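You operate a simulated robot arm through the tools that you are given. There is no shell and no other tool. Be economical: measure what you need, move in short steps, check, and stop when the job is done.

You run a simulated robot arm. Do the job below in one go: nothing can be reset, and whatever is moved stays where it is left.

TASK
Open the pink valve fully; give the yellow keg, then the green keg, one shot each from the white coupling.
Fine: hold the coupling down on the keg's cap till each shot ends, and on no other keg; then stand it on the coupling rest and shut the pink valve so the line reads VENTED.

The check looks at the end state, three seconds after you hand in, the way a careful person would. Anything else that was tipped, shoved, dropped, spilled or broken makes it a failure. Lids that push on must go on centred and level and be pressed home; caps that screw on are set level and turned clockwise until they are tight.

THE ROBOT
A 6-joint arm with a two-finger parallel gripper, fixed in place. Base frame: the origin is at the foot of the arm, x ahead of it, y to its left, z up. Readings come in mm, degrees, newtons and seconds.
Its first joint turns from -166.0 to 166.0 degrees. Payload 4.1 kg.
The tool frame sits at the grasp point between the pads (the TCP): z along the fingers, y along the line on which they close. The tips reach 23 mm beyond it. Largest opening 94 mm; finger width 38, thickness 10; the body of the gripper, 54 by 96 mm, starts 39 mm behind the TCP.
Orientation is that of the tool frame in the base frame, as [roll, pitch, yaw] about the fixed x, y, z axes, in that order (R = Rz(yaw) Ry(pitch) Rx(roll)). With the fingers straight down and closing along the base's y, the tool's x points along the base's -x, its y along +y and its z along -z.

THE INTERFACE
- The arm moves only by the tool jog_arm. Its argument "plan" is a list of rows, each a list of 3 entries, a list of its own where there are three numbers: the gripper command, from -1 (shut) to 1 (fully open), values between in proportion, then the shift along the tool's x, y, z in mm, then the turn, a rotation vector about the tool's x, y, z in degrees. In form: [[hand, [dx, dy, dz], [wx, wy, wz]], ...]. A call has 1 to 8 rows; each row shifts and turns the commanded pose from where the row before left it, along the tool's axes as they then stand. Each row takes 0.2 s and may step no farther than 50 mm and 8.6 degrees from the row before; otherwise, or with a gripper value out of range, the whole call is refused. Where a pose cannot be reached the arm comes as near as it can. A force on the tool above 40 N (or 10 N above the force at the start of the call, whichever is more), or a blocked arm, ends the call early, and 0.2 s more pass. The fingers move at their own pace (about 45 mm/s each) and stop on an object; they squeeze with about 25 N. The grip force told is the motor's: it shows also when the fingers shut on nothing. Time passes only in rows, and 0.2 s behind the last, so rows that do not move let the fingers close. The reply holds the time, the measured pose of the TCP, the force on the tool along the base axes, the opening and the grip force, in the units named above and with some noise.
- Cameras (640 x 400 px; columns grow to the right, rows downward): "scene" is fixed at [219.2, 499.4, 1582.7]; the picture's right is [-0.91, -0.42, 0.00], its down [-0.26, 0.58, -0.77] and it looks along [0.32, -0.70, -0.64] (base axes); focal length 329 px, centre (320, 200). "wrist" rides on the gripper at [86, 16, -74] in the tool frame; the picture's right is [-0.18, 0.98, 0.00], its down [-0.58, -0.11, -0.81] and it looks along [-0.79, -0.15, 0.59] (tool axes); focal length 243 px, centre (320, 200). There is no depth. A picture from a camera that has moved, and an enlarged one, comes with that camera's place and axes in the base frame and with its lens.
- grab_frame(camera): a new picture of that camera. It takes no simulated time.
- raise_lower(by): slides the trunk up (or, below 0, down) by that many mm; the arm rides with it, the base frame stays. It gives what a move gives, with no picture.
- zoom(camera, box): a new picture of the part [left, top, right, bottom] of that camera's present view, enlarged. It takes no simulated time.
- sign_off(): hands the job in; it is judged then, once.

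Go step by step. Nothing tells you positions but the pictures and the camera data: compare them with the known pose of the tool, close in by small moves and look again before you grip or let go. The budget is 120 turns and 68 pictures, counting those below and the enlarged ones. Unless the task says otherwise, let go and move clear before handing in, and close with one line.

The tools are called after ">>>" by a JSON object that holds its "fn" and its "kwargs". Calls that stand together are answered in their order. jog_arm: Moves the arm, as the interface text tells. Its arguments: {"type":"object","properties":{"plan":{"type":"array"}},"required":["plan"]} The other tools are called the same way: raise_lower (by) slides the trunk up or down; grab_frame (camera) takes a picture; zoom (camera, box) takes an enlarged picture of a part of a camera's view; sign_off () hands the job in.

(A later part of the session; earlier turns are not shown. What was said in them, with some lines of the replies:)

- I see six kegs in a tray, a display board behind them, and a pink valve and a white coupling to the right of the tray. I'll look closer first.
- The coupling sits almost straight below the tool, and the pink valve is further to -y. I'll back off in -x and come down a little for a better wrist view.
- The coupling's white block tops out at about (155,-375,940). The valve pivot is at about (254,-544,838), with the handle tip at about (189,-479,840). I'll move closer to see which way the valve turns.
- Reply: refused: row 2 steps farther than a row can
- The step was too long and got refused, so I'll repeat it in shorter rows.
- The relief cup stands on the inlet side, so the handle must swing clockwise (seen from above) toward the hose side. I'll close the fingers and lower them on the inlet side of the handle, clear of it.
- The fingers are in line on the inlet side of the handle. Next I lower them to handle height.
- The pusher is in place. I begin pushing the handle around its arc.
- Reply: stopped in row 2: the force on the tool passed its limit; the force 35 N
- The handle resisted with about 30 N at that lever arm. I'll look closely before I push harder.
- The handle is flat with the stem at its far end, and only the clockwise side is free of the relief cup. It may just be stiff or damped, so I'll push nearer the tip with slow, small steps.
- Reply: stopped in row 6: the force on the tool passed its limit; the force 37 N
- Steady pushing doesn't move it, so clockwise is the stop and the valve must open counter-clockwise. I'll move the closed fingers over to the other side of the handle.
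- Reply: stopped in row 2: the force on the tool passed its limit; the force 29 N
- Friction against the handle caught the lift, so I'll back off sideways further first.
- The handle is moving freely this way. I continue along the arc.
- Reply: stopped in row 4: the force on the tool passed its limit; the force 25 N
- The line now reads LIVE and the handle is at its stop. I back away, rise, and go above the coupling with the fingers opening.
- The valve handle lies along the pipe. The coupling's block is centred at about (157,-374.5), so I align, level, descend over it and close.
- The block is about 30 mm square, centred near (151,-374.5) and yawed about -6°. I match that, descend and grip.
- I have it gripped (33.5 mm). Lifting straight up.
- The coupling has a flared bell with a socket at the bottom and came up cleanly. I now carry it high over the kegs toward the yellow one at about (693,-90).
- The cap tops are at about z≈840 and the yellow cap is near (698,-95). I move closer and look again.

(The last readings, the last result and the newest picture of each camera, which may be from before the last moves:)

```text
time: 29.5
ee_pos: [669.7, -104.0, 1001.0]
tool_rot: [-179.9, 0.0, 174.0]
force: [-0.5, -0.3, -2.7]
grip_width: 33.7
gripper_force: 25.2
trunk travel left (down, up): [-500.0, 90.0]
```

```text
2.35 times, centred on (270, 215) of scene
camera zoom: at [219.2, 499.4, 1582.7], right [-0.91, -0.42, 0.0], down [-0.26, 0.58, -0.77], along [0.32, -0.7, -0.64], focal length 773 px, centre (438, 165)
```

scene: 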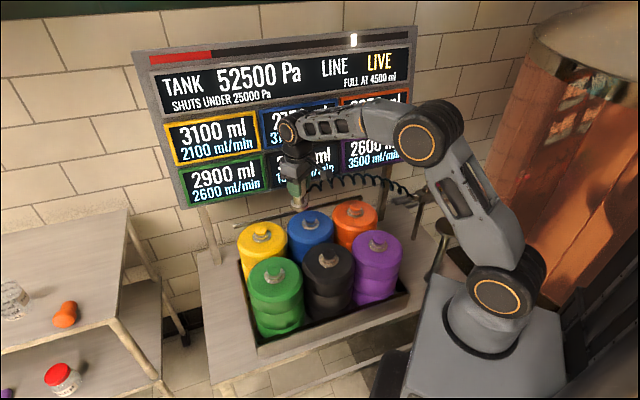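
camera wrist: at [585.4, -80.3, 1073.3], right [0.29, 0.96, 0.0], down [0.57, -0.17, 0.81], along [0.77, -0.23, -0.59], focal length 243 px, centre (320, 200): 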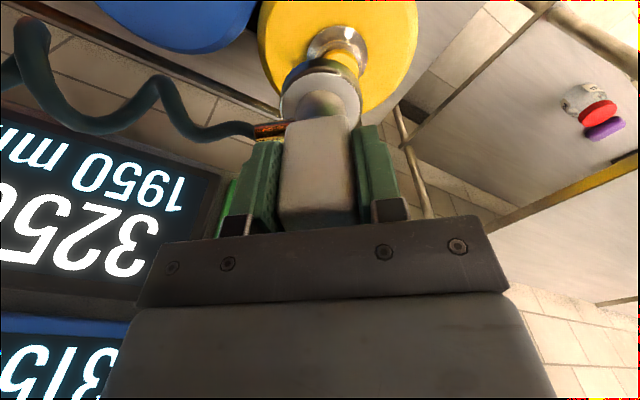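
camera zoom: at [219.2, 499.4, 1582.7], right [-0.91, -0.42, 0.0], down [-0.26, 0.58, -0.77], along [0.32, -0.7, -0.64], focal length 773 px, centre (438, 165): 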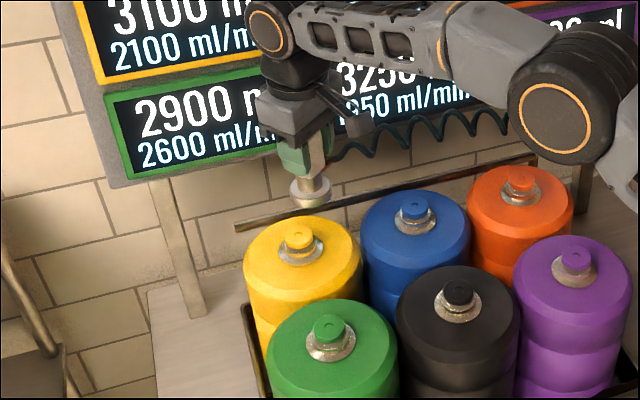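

Next I go straight above the yellow cap and lower partway.

>>> {"fn": "jog_arm", "kwargs": {"plan": [[-1, [-13.6, 5.7, 0], [0, 0, 0]], [-1, [-13.6, 5.7, 5], [0, 0, 0]], [-1, [0, 0, 20], [0, 0, 0]], [-1, [0, 0, 15], [0, 0, 0]], [-1, [0, 0, 0], [0, 0, 0]]]}}

>>> {"fn": "grab_frame", "kwargs": {"camera": "wrist"}}

>>> {"fn": "zoom", "kwargs": {"camera": "scene", "box": [220, 180, 320, 280]}}

```text
time: 30.7
ee_pos: [699.3, -96.4, 958.7]
tool_rot: [-179.9, 0.0, 174.0]
force: [0.3, 0.5, -2.7]
grip_width: 33.8
gripper_force: 25.5
trunk travel left (down, up): [-500.0, 90.0]
```

```text
23 pictures are left
camera wrist: at [615.1, -72.2, 1032.3], right [0.29, 0.96, 0.0], down [0.57, -0.17, 0.81], along [0.77, -0.23, -0.59], focal length 243 px, centre (320, 200)
```

wrist: 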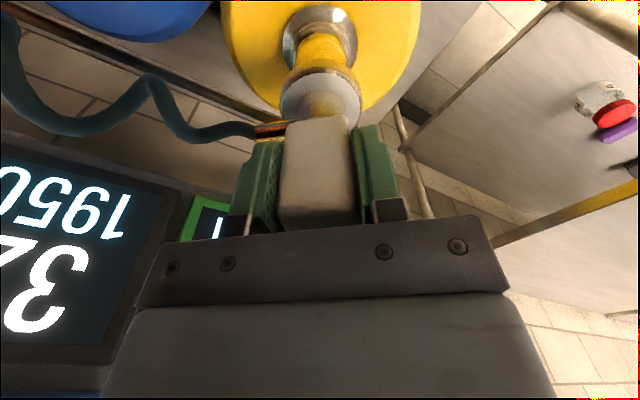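

```text
4.00 times, centred on (270, 230) of scene
camera zoom: at [219.2, 499.4, 1582.7], right [-0.91, -0.42, 0.0], down [-0.26, 0.58, -0.77], along [0.32, -0.7, -0.64], focal length 1315 px, centre (520, 80)
```

zoom: 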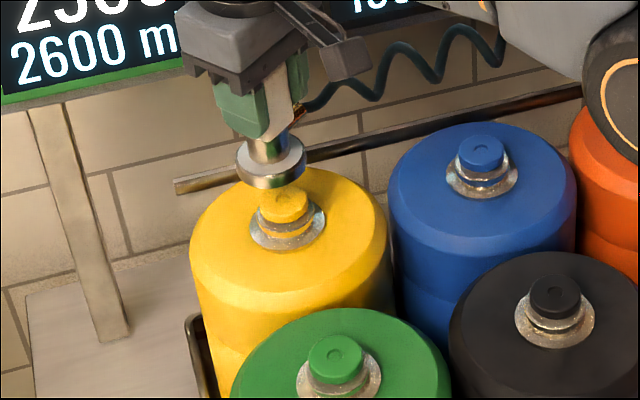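

The scene shows the bell about 5–7 mm off toward +x from the cap, so I'll correct that, lower a bit, and recheck.

>>> {"fn": "jog_arm", "kwargs": {"plan": [[-1, [7.2, 0.8, 0], [0, 0, 0]], [-1, [0, 0, 15], [0, 0, 0]], [-1, [0, 0, 0], [0, 0, 0]]]}}

>>> {"fn": "zoom", "kwargs": {"camera": "wrist", "box": [240, 0, 400, 120]}}

>>> {"fn": "zoom", "kwargs": {"camera": "scene", "box": [240, 200, 290, 260]}}

```text
time: 31.5
ee_pos: [693.7, -96.3, 945.0]
tool_rot: [180.0, -0.1, 174.0]
force: [0.0, 0.2, -2.3]
grip_width: 33.7
gripper_force: 25.0
trunk travel left (down, up): [-500.0, 90.0]
```

```text
3.33 times, centred on (320, 60) of wrist
camera zoom: at [609.0, -71.7, 1018.0], right [0.29, 0.96, 0.0], down [0.57, -0.17, 0.81], along [0.77, -0.23, -0.59], focal length 809 px, centre (320, 667)
```

zoom: 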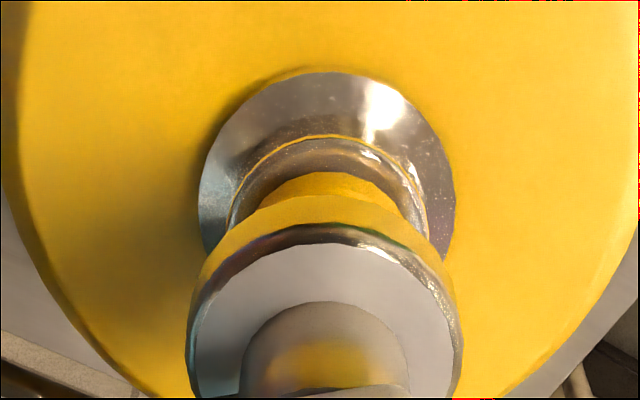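

```text
6.67 times, centred on (265, 230) of scene
camera zoom: at [219.2, 499.4, 1582.7], right [-0.91, -0.42, 0.0], down [-0.26, 0.58, -0.77], along [0.32, -0.7, -0.64], focal length 2191 px, centre (687, 0)
```

zoom: 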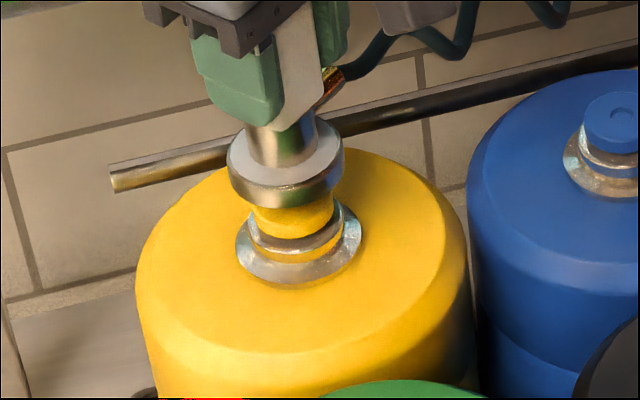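

The alignment is within 2 mm. I make a tiny correction and lower slowly onto the cap.

>>> {"fn": "jog_arm", "kwargs": {"plan": [[-1, [1.5, 1.8, 0], [0, 0, 0]], [-1, [0, 0, 4], [0, 0, 0]], [-1, [0, 0, 4], [0, 0, 0]], [-1, [0, 0, 3], [0, 0, 0]], [-1, [0, 0, 3], [0, 0, 0]], [-1, [0, 0, 0], [0, 0, 0]]]}}

>>> {"fn": "zoom", "kwargs": {"camera": "scene", "box": [240, 200, 290, 260]}}

```text
time: 32.9
ee_pos: [691.4, -92.9, 931.5]
tool_rot: [-179.9, -0.1, 174.0]
force: [0.1, 0.0, -1.5]
grip_width: 33.9
gripper_force: 25.2
trunk travel left (down, up): [-500.0, 90.0]
```

```text
6.67 times, centred on (265, 230) of scene
camera zoom: at [219.2, 499.4, 1582.7], right [-0.91, -0.42, 0.0], down [-0.26, 0.58, -0.77], along [0.32, -0.7, -0.64], focal length 2191 px, centre (687, 0)
```

zoom: 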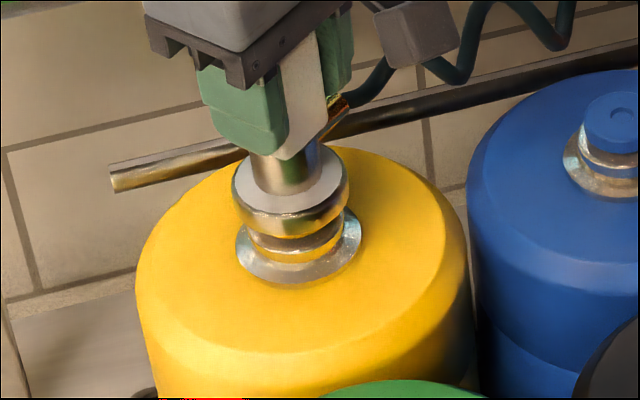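

>>> {"fn": "jog_arm", "kwargs": {"plan": [[-1, [0, 0, 2], [0, 0, 0]], [-1, [0, 0, 2], [0, 0, 0]], [-1, [0, 0, 2], [0, 0, 0]], [-1, [0, 0, 2], [0, 0, 0]]]}}

>>> {"fn": "zoom", "kwargs": {"camera": "scene", "box": [130, 30, 430, 270]}}

```text
time: 33.9
ee_pos: [689.5, -92.6, 922.0]
tool_rot: [-179.9, 0.0, 174.0]
force: [0.1, -0.2, 0.8]
grip_width: 33.9
gripper_force: 24.9
trunk travel left (down, up): [-500.0, 90.0]
```

```text
1.67 times, centred on (280, 150) of scene
camera zoom: at [219.2, 499.4, 1582.7], right [-0.91, -0.42, 0.0], down [-0.26, 0.58, -0.77], along [0.32, -0.7, -0.64], focal length 548 px, centre (387, 283)
```

zoom: 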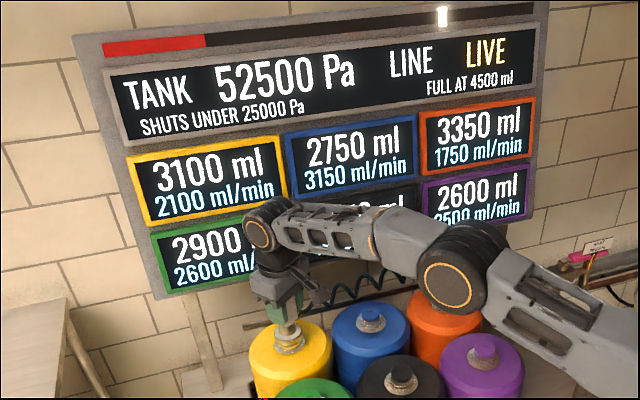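

>>> {"fn": "jog_arm", "kwargs": {"plan": [[-1, [0, 0, 2], [0, 0, 0]], [-1, [0, 0, 2], [0, 0, 0]], [-1, [0, 0, 0], [0, 0, 0]]]}}

>>> {"fn": "zoom", "kwargs": {"camera": "scene", "box": [240, 200, 290, 260]}}

```text
time: 34.7
ee_pos: [689.7, -93.0, 918.3]
tool_rot: [-180.0, 0.0, 174.0]
force: [1.0, -0.1, 3.0]
grip_width: 33.9
gripper_force: 25.4
trunk travel left (down, up): [-500.0, 90.0]
```

```text
6.67 times, centred on (265, 230) of scene
camera zoom: at [219.2, 499.4, 1582.7], right [-0.91, -0.42, 0.0], down [-0.26, 0.58, -0.77], along [0.32, -0.7, -0.64], focal length 2191 px, centre (687, 0)
```

zoom: 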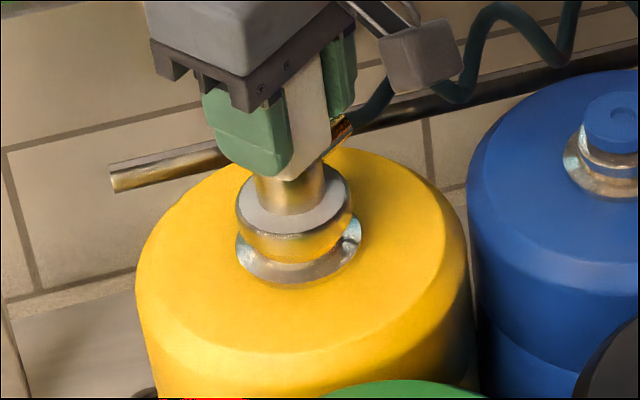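

It is on the cap and the force is building gently, so I press a little further.

>>> {"fn": "jog_arm", "kwargs": {"plan": [[-1, [0, 0, 2], [0, 0, 0]], [-1, [0, 0, 2], [0, 0, 0]], [-1, [0, 0, 2], [0, 0, 0]]]}}

```text
time: 35.5
ee_pos: [689.4, -92.5, 916.5]
tool_rot: [-179.9, 0.3, 174.0]
force: [-6.1, 3.1, 30.3]
grip_width: 33.9
gripper_force: 24.5
trunk travel left (down, up): [-500.0, 90.0]
```

>>> {"fn": "zoom", "kwargs": {"camera": "scene", "box": [130, 30, 430, 220]}}

```text
2.11 times, centred on (280, 125) of scene
camera zoom: at [219.2, 499.4, 1582.7], right [-0.91, -0.42, 0.0], down [-0.26, 0.58, -0.77], along [0.32, -0.7, -0.64], focal length 692 px, centre (404, 358)
```

zoom: 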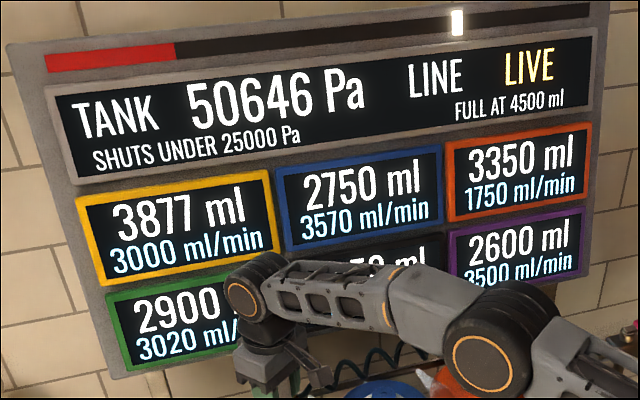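

The shot is running: 3877 ml and rising, with about 30 N of pressure. I hold still.

>>> {"fn": "jog_arm", "kwargs": {"plan": [[-1, [0, 0, 0], [0, 0, 0]], [-1, [0, 0, 0], [0, 0, 0]]]}}

>>> {"fn": "zoom", "kwargs": {"camera": "scene", "box": [130, 30, 430, 220]}}

```text
time: 36.1
ee_pos: [690.4, -92.1, 917.2]
tool_rot: [180.0, 0.5, 174.0]
force: [-1.0, 2.5, 34.5]
grip_width: 33.9
gripper_force: 25.1
trunk travel left (down, up): [-500.0, 90.0]
```

```text
2.11 times, centred on (280, 125) of scene
camera zoom: at [219.2, 499.4, 1582.7], right [-0.91, -0.42, 0.0], down [-0.26, 0.58, -0.77], along [0.32, -0.7, -0.64], focal length 692 px, centre (404, 358)
```

zoom: 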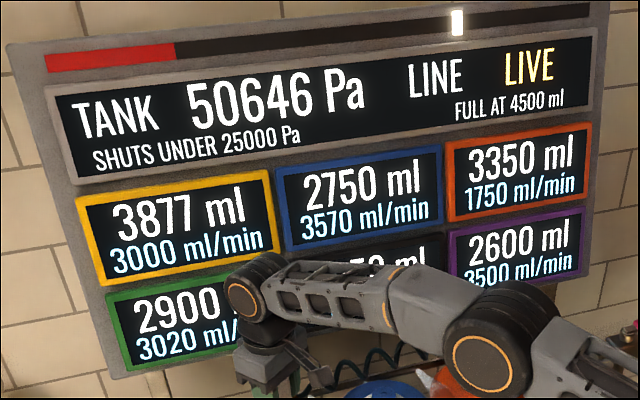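

The readings are stable at 3877 ml with the tank steady at 50646 Pa, so the yellow shot has ended. I lift straight off and carry the coupling to the green keg at about (575,22).

>>> {"fn": "jog_arm", "kwargs": {"plan": [[-1, [0, 0, -8], [0, 0, 0]], [-1, [0, 0, -15], [0, 0, 0]], [-1, [0, 0, -25], [0, 0, 0]], [-1, [0, 0, -30], [0, 0, 0]], [-1, [31.6, 25.4, 0], [0, 0, 0]], [-1, [31.6, 25.4, 0], [0, 0, 0]], [-1, [31.6, 25.4, 0], [0, 0, 0]], [-1, [31.5, 25.2, 0], [0, 0, 0]]]}}

>>> {"fn": "jog_arm", "kwargs": {"plan": [[-1, [0, 0, 20], [0, 0, 0]], [-1, [0, 0, 15], [0, 0, 0]], [-1, [0, 0, 0], [0, 0, 0]]]}}

>>> {"fn": "zoom", "kwargs": {"camera": "wrist", "box": [220, 0, 420, 130]}}

>>> {"fn": "zoom", "kwargs": {"camera": "scene", "box": [225, 200, 325, 310]}}

```text
time: 37.9
ee_pos: [576.0, 22.6, 989.5]
tool_rot: [-179.8, 0.0, 174.1]
force: [0.7, 0.8, -2.0]
grip_width: 33.8
gripper_force: 24.2
trunk travel left (down, up): [-500.0, 90.0]
```

```text
time: 38.7
ee_pos: [576.7, 22.0, 952.3]
tool_rot: [-179.8, -0.1, 174.1]
force: [-0.9, -0.2, -1.2]
grip_width: 33.7
gripper_force: 24.6
trunk travel left (down, up): [-500.0, 90.0]
```

```text
3.08 times, centred on (320, 65) of wrist
camera zoom: at [492.6, 45.9, 1026.0], right [0.29, 0.96, 0.0], down [0.57, -0.17, 0.81], along [0.77, -0.23, -0.59], focal length 746 px, centre (320, 615)
```

zoom: 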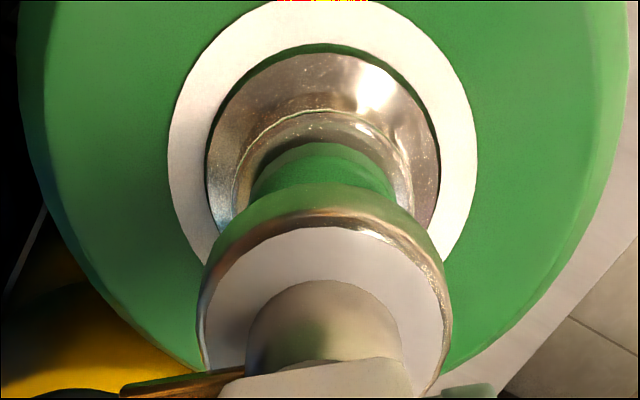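

```text
3.64 times, centred on (275, 255) of scene
camera zoom: at [219.2, 499.4, 1582.7], right [-0.91, -0.42, 0.0], down [-0.26, 0.58, -0.77], along [0.32, -0.7, -0.64], focal length 1195 px, centre (484, 0)
```

zoom: 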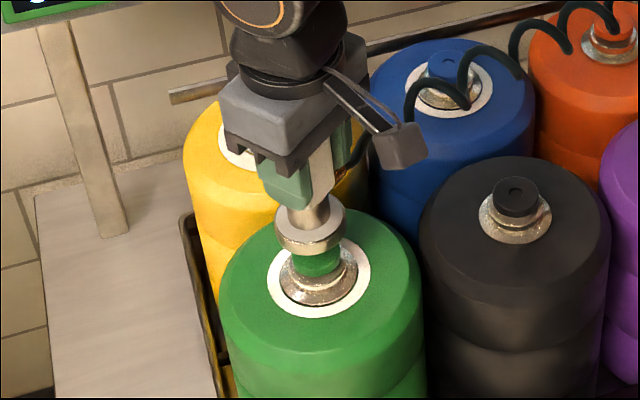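

White rings have appeared on yellow, blue and green, and I take those as status marks. The bell is about 5 mm past the green cap in +x, so I correct and lower.

>>> {"fn": "jog_arm", "kwargs": {"plan": [[-1, [5.5, 0.5, 0], [0, 0, 0]], [-1, [0, 0, 5], [0, 0, 0]], [-1, [0, 0, 5], [0, 0, 0]], [-1, [0, 0, 4], [0, 0, 0]], [-1, [0, 0, 0], [0, 0, 0]]]}}

>>> {"fn": "zoom", "kwargs": {"camera": "scene", "box": [250, 240, 300, 290]}}

>>> {"fn": "zoom", "kwargs": {"camera": "scene", "box": [130, 30, 430, 220]}}

```text
time: 39.9
ee_pos: [570.2, 22.8, 941.1]
tool_rot: [179.9, -0.2, 174.0]
force: [-0.4, -1.0, -2.8]
grip_width: 34.2
gripper_force: 25.2
trunk travel left (down, up): [-500.0, 90.0]
```

```text
8.00 times, centred on (275, 265) of scene
camera zoom: at [219.2, 499.4, 1582.7], right [-0.91, -0.42, 0.0], down [-0.26, 0.58, -0.77], along [0.32, -0.7, -0.64], focal length 2629 px, centre (680, -320)
```

zoom: 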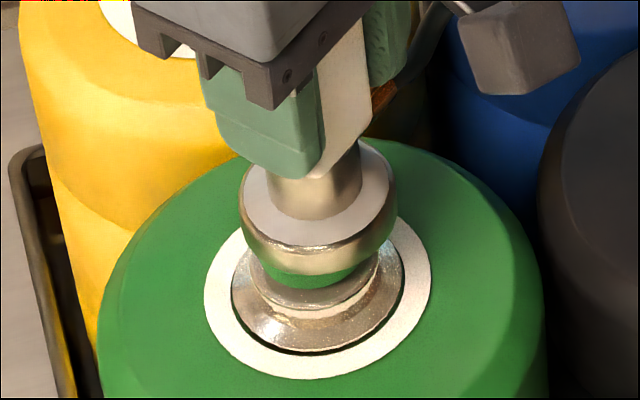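

```text
2.11 times, centred on (280, 125) of scene
camera zoom: at [219.2, 499.4, 1582.7], right [-0.91, -0.42, 0.0], down [-0.26, 0.58, -0.77], along [0.32, -0.7, -0.64], focal length 692 px, centre (404, 358)
```

zoom: 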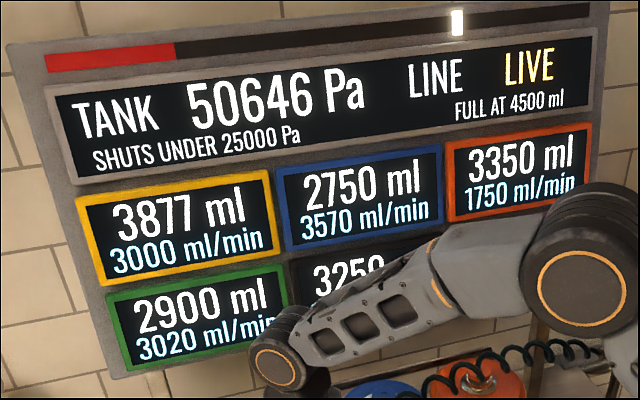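

Yellow is unchanged at 3877 ml. I shift 2 mm back in +x to centre on the green cap and lower onto it gently.

>>> {"fn": "jog_arm", "kwargs": {"plan": [[-1, [-2.2, -0.2, 0], [0, 0, 0]], [-1, [0, 0, 5], [0, 0, 0]], [-1, [0, 0, 5], [0, 0, 0]], [-1, [0, 0, 4], [0, 0, 0]], [-1, [0, 0, 3], [0, 0, 0]], [-1, [0, 0, 2], [0, 0, 0]], [-1, [0, 0, 0], [0, 0, 0]]]}}

```text
time: 41.5
ee_pos: [572.5, 20.2, 922.3]
tool_rot: [-180.0, 0.1, 174.0]
force: [1.6, -0.9, 0.4]
grip_width: 34.0
gripper_force: 24.9
trunk travel left (down, up): [-500.0, 90.0]
```

>>> {"fn": "jog_arm", "kwargs": {"plan": [[-1, [0, 0, 2], [0, 0, 0]], [-1, [0, 0, 2], [0, 0, 0]], [-1, [0, 0, 2], [0, 0, 0]]]}}

```text
time: 42.3
ee_pos: [572.2, 20.6, 917.4]
tool_rot: [-180.0, 0.2, 174.0]
force: [-3.7, -4.7, 14.0]
grip_width: 33.9
gripper_force: 24.9
trunk travel left (down, up): [-500.0, 90.0]
```

>>> {"fn": "jog_arm", "kwargs": {"plan": [[-1, [0, 0, 1.5], [0, 0, 0]], [-1, [0, 0, 0.5], [0, 0, 0]]]}}

>>> {"fn": "zoom", "kwargs": {"camera": "scene", "box": [130, 30, 430, 290]}}

```text
time: 42.9
ee_pos: [572.3, 21.1, 917.3]
tool_rot: [180.0, 0.4, 174.0]
force: [1.0, -1.8, 28.7]
grip_width: 34.1
gripper_force: 25.2
trunk travel left (down, up): [-500.0, 90.0]
```

```text
1.54 times, centred on (280, 160) of scene
camera zoom: at [219.2, 499.4, 1582.7], right [-0.91, -0.42, 0.0], down [-0.26, 0.58, -0.77], along [0.32, -0.7, -0.64], focal length 506 px, centre (382, 262)
```

zoom: 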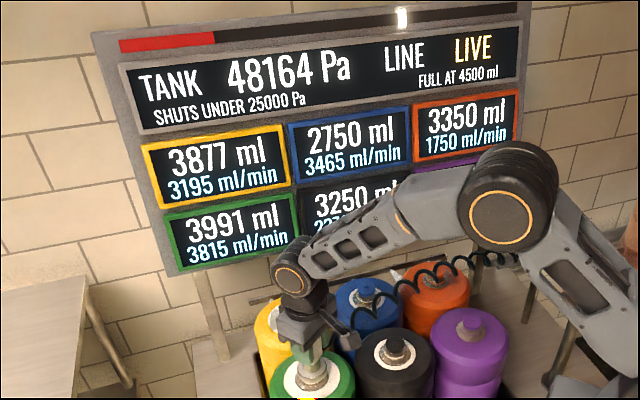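

Green reads 3991 ml. I hold and check that it is stable.

>>> {"fn": "jog_arm", "kwargs": {"plan": [[-1, [0, 0, 0], [0, 0, 0]], [-1, [0, 0, 0], [0, 0, 0]], [-1, [0, 0, 0], [0, 0, 0]]]}}

>>> {"fn": "zoom", "kwargs": {"camera": "scene", "box": [130, 30, 430, 290]}}

```text
time: 43.7
ee_pos: [571.8, 20.9, 916.1]
tool_rot: [-180.0, 0.3, 174.0]
force: [4.2, -0.1, 32.8]
grip_width: 33.9
gripper_force: 25.2
trunk travel left (down, up): [-500.0, 90.0]
```

```text
1.54 times, centred on (280, 160) of scene
camera zoom: at [219.2, 499.4, 1582.7], right [-0.91, -0.42, 0.0], down [-0.26, 0.58, -0.77], along [0.32, -0.7, -0.64], focal length 506 px, centre (382, 262)
```

zoom: 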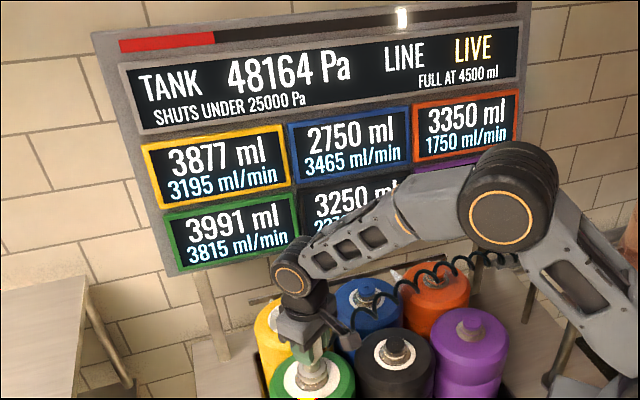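

Green is stable at 3991 ml, so its shot has ended. I lift off and carry the coupling back toward the rest.

>>> {"fn": "jog_arm", "kwargs": {"plan": [[-1, [0, 0, -8], [0, -0.3, 0]], [-1, [0, 0, -15], [0, 0, 0]], [-1, [0, 0, -25], [0, 0, 0]], [-1, [0, 0, -30], [0, 0, 0]], [-1, [0, 0, -24], [0, 0, 0]], [-1, [23.5, -27.4, 0], [0, 0, 0]], [-1, [23.5, -27.4, 0], [0, 0, 0]], [-1, [23.5, -27.4, 0], [0, 0, 0]]]}}

>>> {"fn": "jog_arm", "kwargs": {"plan": [[-1, [23.5, -27.4, 0], [0, 0, 0]], [-1, [23.5, -27.4, 0], [0, 0, 0]], [-1, [23.5, -27.4, 0], [0, 0, 0]], [-1, [23.5, -27.4, 0], [0, 0, 0]], [-1, [23.5, -27.4, 0], [0, 0, 0]], [-1, [23.5, -27.4, 0], [0, 0, 0]], [-1, [23.5, -27.4, 0], [0, 0, 0]], [-1, [23.5, -27.4, 0], [0, 0, 0]]]}}

>>> {"fn": "jog_arm", "kwargs": {"plan": [[-1, [23.5, -27.4, 0], [0, 0, 0]], [-1, [23.5, -27.4, 0], [0, 0, 0]], [-1, [23.5, -27.4, 0], [0, 0, 0]], [-1, [23.5, -27.4, 0], [0, 0, 0]], [-1, [23.5, -27.4, 0], [0, 0, 0]], [-1, [0, 0, 0], [0, 0, 0]]]}}

```text
time: 45.5
ee_pos: [494.8, -54.1, 1020.6]
tool_rot: [-180.0, 0.3, 174.0]
force: [0.0, -0.7, -1.6]
grip_width: 33.7
gripper_force: 25.2
trunk travel left (down, up): [-500.0, 90.0]
```

```text
time: 47.3
ee_pos: [283.8, -252.1, 1016.8]
tool_rot: [-180.0, 0.3, 174.0]
force: [0.5, 0.6, -1.9]
grip_width: 34.0
gripper_force: 25.0
trunk travel left (down, up): [-500.0, 90.0]
```

```text
time: 48.7
ee_pos: [150.4, -374.8, 1013.7]
tool_rot: [180.0, 0.3, 174.1]
force: [0.0, -0.7, -1.7]
grip_width: 34.1
gripper_force: 24.8
trunk travel left (down, up): [-500.0, 90.0]
```

>>> {"fn": "jog_arm", "kwargs": {"plan": [[-1, [-1.4, 0, 20], [0, 0.3, 0]], [-1, [0, 0, 25], [0, 0, 0]], [-1, [0, 0, 25], [0, 0, 0]], [-1, [0, 0, 13], [0, 0, 0]], [-1, [0, 0, 0], [0, 0, 0]]]}}

>>> {"fn": "zoom", "kwargs": {"camera": "scene", "box": [415, 180, 495, 240]}}

```text
time: 49.9
ee_pos: [155.4, -375.0, 929.8]
tool_rot: [-179.9, 0.0, 174.0]
force: [-0.2, 0.2, -1.5]
grip_width: 33.7
gripper_force: 24.8
trunk travel left (down, up): [-500.0, 90.0]
```

```text
6.67 times, centred on (455, 210) of scene
camera zoom: at [219.2, 499.4, 1582.7], right [-0.91, -0.42, 0.0], down [-0.26, 0.58, -0.77], along [0.32, -0.7, -0.64], focal length 2191 px, centre (-580, 133)
```

zoom: 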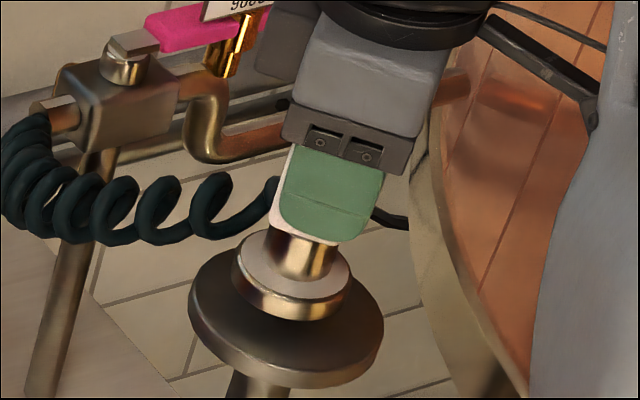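

It is over the rest disc and upright. I lower slowly until it touches.

>>> {"fn": "jog_arm", "kwargs": {"plan": [[-1, [2, 0, 4], [0, 0, 0]], [-1, [0, 0, 4], [0, 0, 0]], [-1, [0, 0, 3], [0, 0, 0]], [-1, [0, 0, 1], [0, 0, 0]], [-1, [0, 0, 0], [0, 0, 0]]]}}

```text
time: 51.1
ee_pos: [152.5, -376.7, 919.1]
tool_rot: [180.0, 0.0, 174.0]
force: [-1.5, 0.4, -1.8]
grip_width: 34.0
gripper_force: 24.7
trunk travel left (down, up): [-500.0, 90.0]
```

>>> {"fn": "jog_arm", "kwargs": {"plan": [[-1, [0, 0, 1], [0, 0, 0]], [-1, [0, 0, 1], [0, 0, 0]], [-1, [0, 0, 1], [0, 0, 0]], [-1, [0, 0, 0], [0, 0, 0]]]}}

```text
time: 52.1
ee_pos: [152.2, -376.2, 916.3]
tool_rot: [179.9, 0.1, 174.0]
force: [0.0, -0.5, -2.1]
grip_width: 33.9
gripper_force: 25.1
trunk travel left (down, up): [-500.0, 90.0]
```

>>> {"fn": "jog_arm", "kwargs": {"plan": [[-1, [0, 0, 1], [0, 0, 0]], [-1, [0, 0, 1], [0, 0, 0]], [-1, [0, 0, 0], [0, 0, 0]]]}}

```text
time: 52.9
ee_pos: [151.1, -376.3, 915.5]
tool_rot: [-179.8, 0.0, 174.0]
force: [1.7, 0.5, 5.9]
grip_width: 33.8
gripper_force: 25.2
trunk travel left (down, up): [-500.0, 90.0]
```

It has made contact. I release and rise straight up.

>>> {"fn": "jog_arm", "kwargs": {"plan": [[1, [0, 0, 0], [0, 0, 0]], [1, [0, 0, 0], [0, 0, 0]], [1, [0, 0, 0], [0, 0, 0]], [1, [0, 0, 0], [0, 0, 0]], [1, [0, 0, 0], [0, 0, 0]], [1, [0, 0, -25], [0, 0, 0]], [1, [0, 0, -35], [0, 0, 0]], [1, [0, 0, -35], [0, 0, 0]]]}}

>>> {"fn": "grab_frame", "kwargs": {"camera": "wrist"}}

```text
time: 54.7
ee_pos: [149.9, -374.8, 1010.1]
tool_rot: [180.0, 0.0, 174.0]
force: [0.4, 0.6, -0.2]
grip_width: 94.0
gripper_force: 0.1
trunk travel left (down, up): [-500.0, 90.0]
```

```text
7 pictures are left
camera wrist: at [65.7, -350.0, 1082.7], right [0.29, 0.96, 0.0], down [0.57, -0.17, 0.81], along [0.77, -0.23, -0.59], focal length 243 px, centre (320, 200)
```

wrist: 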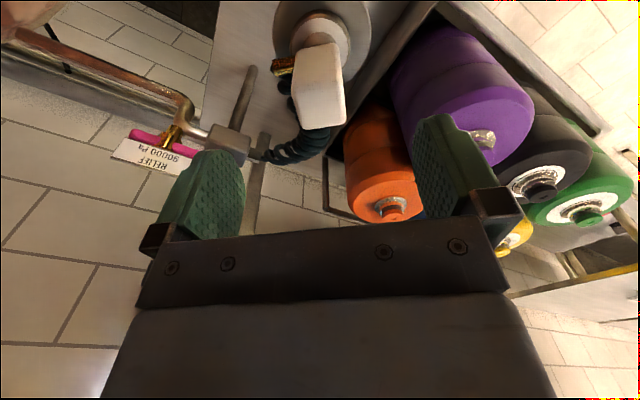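

The coupling stands upright on its rest. To shut the valve I close the fingers and go over to the wall side of the handle, near the pivot.

>>> {"fn": "jog_arm", "kwargs": {"plan": [[-1, [0, 0, 0], [0, 0, -6]], [-1, [-18.7, -39, 0], [0, 0, 0]], [-1, [-18.7, -39, 0], [0, 0, 0]], [-1, [-18.7, -39, 10], [0, 0, 0]], [-1, [-18.7, -39, 20], [0, 0, 0]], [-1, [-18.7, -39, 20], [0, 0, 0]], [-1, [-18.5, -40, 0], [0, 0, 0]], [-1, [0, 0, 0], [0, 0, 0]]]}}

>>> {"fn": "grab_frame", "kwargs": {"camera": "wrist"}}

```text
time: 56.5
ee_pos: [262.6, -609.3, 958.2]
tool_rot: [179.9, -0.1, -180.0]
force: [-0.2, 0.1, -0.2]
grip_width: 0.0
gripper_force: 25.1
trunk travel left (down, up): [-500.0, 90.0]
```

```text
6 pictures are left
camera wrist: at [177.8, -594.8, 1031.2], right [0.18, 0.98, 0.0], down [0.58, -0.11, 0.81], along [0.79, -0.15, -0.59], focal length 243 px, centre (320, 200)
```

wrist: 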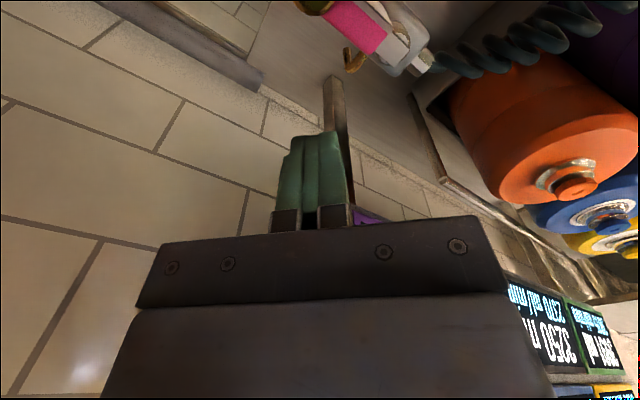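

The handle's wall-side edge and the pivot at (263,-551) are clear from here, and about 11 mm of free gap is beside the handle. I descend to handle height.

>>> {"fn": "jog_arm", "kwargs": {"plan": [[-1, [0, 0, 30], [0, 0, 0]], [-1, [0, 0, 30], [0, 0, 0]], [-1, [0, 0, 20], [0, 0, 0]], [-1, [0, 0, 10], [0, 0, 0]], [-1, [0, 0, 10], [0, 0, 0]], [-1, [0, 0, 0], [0, 0, 0]]]}}

>>> {"fn": "zoom", "kwargs": {"camera": "scene", "box": [395, 160, 475, 210]}}

```text
time: 57.9
ee_pos: [262.2, -609.9, 859.0]
tool_rot: [-179.9, 0.0, -179.9]
force: [0.1, 0.3, 0.6]
grip_width: 0.0
gripper_force: 25.1
trunk travel left (down, up): [-500.0, 90.0]
```

```text
8.00 times, centred on (435, 185) of scene
camera zoom: at [219.2, 499.4, 1582.7], right [-0.91, -0.42, 0.0], down [-0.26, 0.58, -0.77], along [0.32, -0.7, -0.64], focal length 2629 px, centre (-600, 320)
```

zoom: 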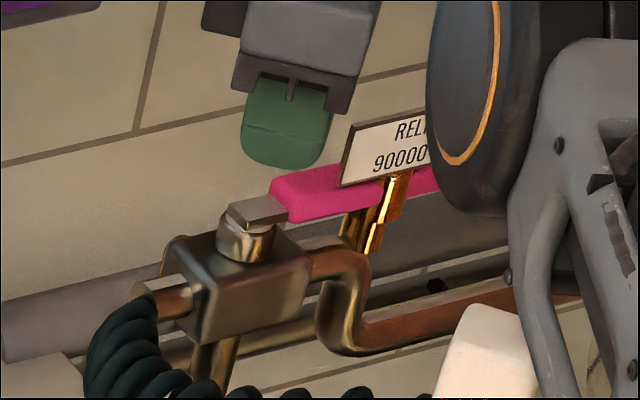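

The fingers are behind the handle with no contact. I start pushing it back out, hugging the pivot to keep clear of the relief cup.

>>> {"fn": "jog_arm", "kwargs": {"plan": [[-1, [2, 6, 2], [0, 0, 0]], [-1, [2, 5, 0], [0, 0, 0]], [-1, [3, 4, 0], [0, 0, 0]], [-1, [3, 3, 0], [0, 0, 0]], [-1, [4, 3.5, 0], [0, 0, 0]], [-1, [5, 4, 0], [0, 0, 0]]]}}

```text
time: 59.3
ee_pos: [245.8, -585.3, 857.0]
tool_rot: [179.9, -0.1, -179.8]
force: [-0.1, 0.3, -0.6]
grip_width: 0.0
gripper_force: 25.5
trunk travel left (down, up): [-500.0, 90.0]
```

>>> {"fn": "jog_arm", "kwargs": {"plan": [[-1, [5, 5, 0], [0, 0, 0]], [-1, [5, 4, 0], [0, 0, 0]], [-1, [5, 2.5, 0], [0, 0, 0]], [-1, [0, 0, 0], [0, 0, 0]]]}}

>>> {"fn": "zoom", "kwargs": {"camera": "scene", "box": [395, 160, 475, 210]}}

```text
time: 60.3
ee_pos: [230.4, -574.7, 858.5]
tool_rot: [180.0, -0.2, 179.9]
force: [1.8, -3.1, 0.4]
grip_width: 0.0
gripper_force: 25.3
trunk travel left (down, up): [-500.0, 90.0]
```

```text
8.00 times, centred on (435, 185) of scene
camera zoom: at [219.2, 499.4, 1582.7], right [-0.91, -0.42, 0.0], down [-0.26, 0.58, -0.77], along [0.32, -0.7, -0.64], focal length 2629 px, centre (-600, 320)
```

zoom: 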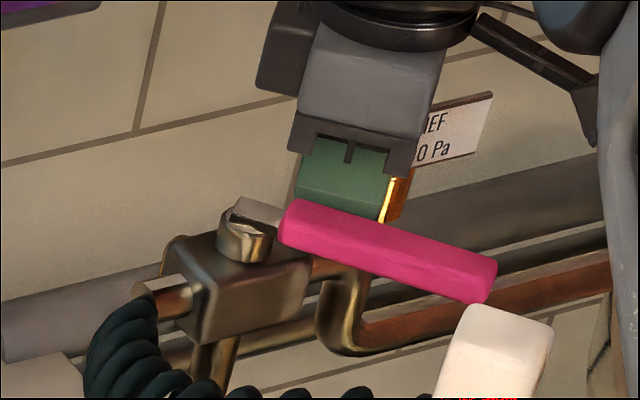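

The handle is well on its way back. I continue along the arc to the closed stop.

>>> {"fn": "jog_arm", "kwargs": {"plan": [[-1, [9, 4, 0], [0, 0, 0]], [-1, [9, 4, 0], [0, 0, 0]], [-1, [6, 8, 0], [0, 0, 0]], [-1, [6, 8, 0], [0, 0, 0]], [-1, [4, 8, 0], [0, 0, 0]], [-1, [3, 8, 0], [0, 0, 0]]]}}

```text
time: 61.7
ee_pos: [192.2, -534.4, 860.1]
tool_rot: [-180.0, 0.0, 179.9]
force: [-0.8, -0.1, 0.4]
grip_width: 0.2
gripper_force: 24.8
trunk travel left (down, up): [-500.0, 90.0]
```

>>> {"fn": "jog_arm", "kwargs": {"plan": [[-1, [3, 6, 2], [0, 0, 0]], [-1, [2, 5, 0], [0, 0, 0]], [-1, [0, 3, 0], [0, 0, 0]], [-1, [-1.5, 2, 0], [0, 0, 0]], [-1, [-1.5, 2, 0], [0, 0, 0]], [-1, [-1.5, 2, 0], [0, 0, 0]], [-1, [-1.5, 1.5, 0], [0, 0, 0]]]}}

>>> {"fn": "grab_frame", "kwargs": {"camera": "scene"}}

```text
time: 63.1
ee_pos: [187.6, -520.3, 856.8]
tool_rot: [-179.3, 0.0, 179.9]
force: [-19.9, -22.4, -11.5]
grip_width: 0.0
gripper_force: 25.0
trunk travel left (down, up): [-500.0, 90.0]
stopped in row 6: the force on the tool passed its limit (the readings are from after the stop); the commanded pose is now the measured one
```

```text
3 pictures are left
```

scene: 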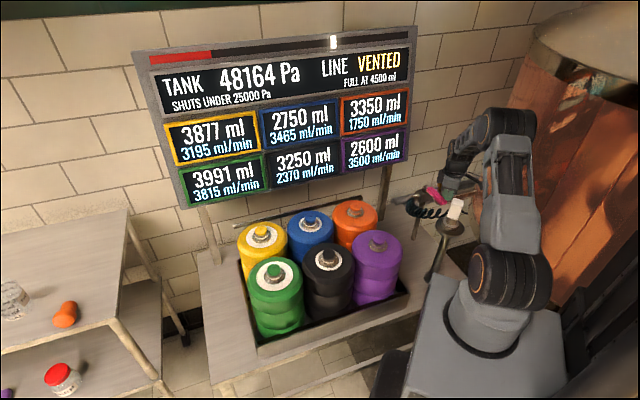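

The line reads VENTED and the handle is hard against its closed stop. I back off and lift clear.

>>> {"fn": "jog_arm", "kwargs": {"plan": [[-1, [6, -6, 0], [0, 0, 0]], [-1, [6, -6, 0], [0, 0, 0]], [-1, [0, 0, 0], [0, 0, 0]], [-1, [0, 0, -35], [0, 0, 0]], [-1, [0, 0, -45], [0, 0, 0]], [-1, [0, 0, -45], [0, 0, 0]], [-1, [0, 0, 0], [0, 0, 0]]]}}

>>> {"fn": "zoom", "kwargs": {"camera": "scene", "box": [320, 40, 500, 260]}}

```text
time: 64.7
ee_pos: [177.8, -529.4, 986.4]
tool_rot: [-179.5, -0.1, 180.0]
force: [0.9, 1.0, 0.6]
grip_width: 0.0
gripper_force: 24.7
trunk travel left (down, up): [-500.0, 90.0]
```

```text
1.82 times, centred on (410, 150) of scene
camera zoom: at [219.2, 499.4, 1582.7], right [-0.91, -0.42, 0.0], down [-0.26, 0.58, -0.77], along [0.32, -0.7, -0.64], focal length 598 px, centre (156, 291)
```

zoom: 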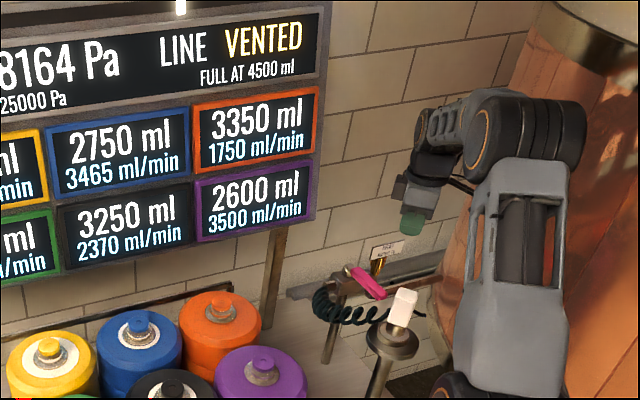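

The line still reads VENTED, the coupling is upright on its rest, the valve is shut, and the arm is clear, so I'm handing in.

>>> {"fn": "sign_off", "kwargs": {}}

```text
The job is handed in.
```

The job is done and handed in: the yellow keg (3877 ml) and then the green keg (3991 ml) got one shot each, the coupling is back on its rest, and the pink valve is shut with the line reading VENTED.
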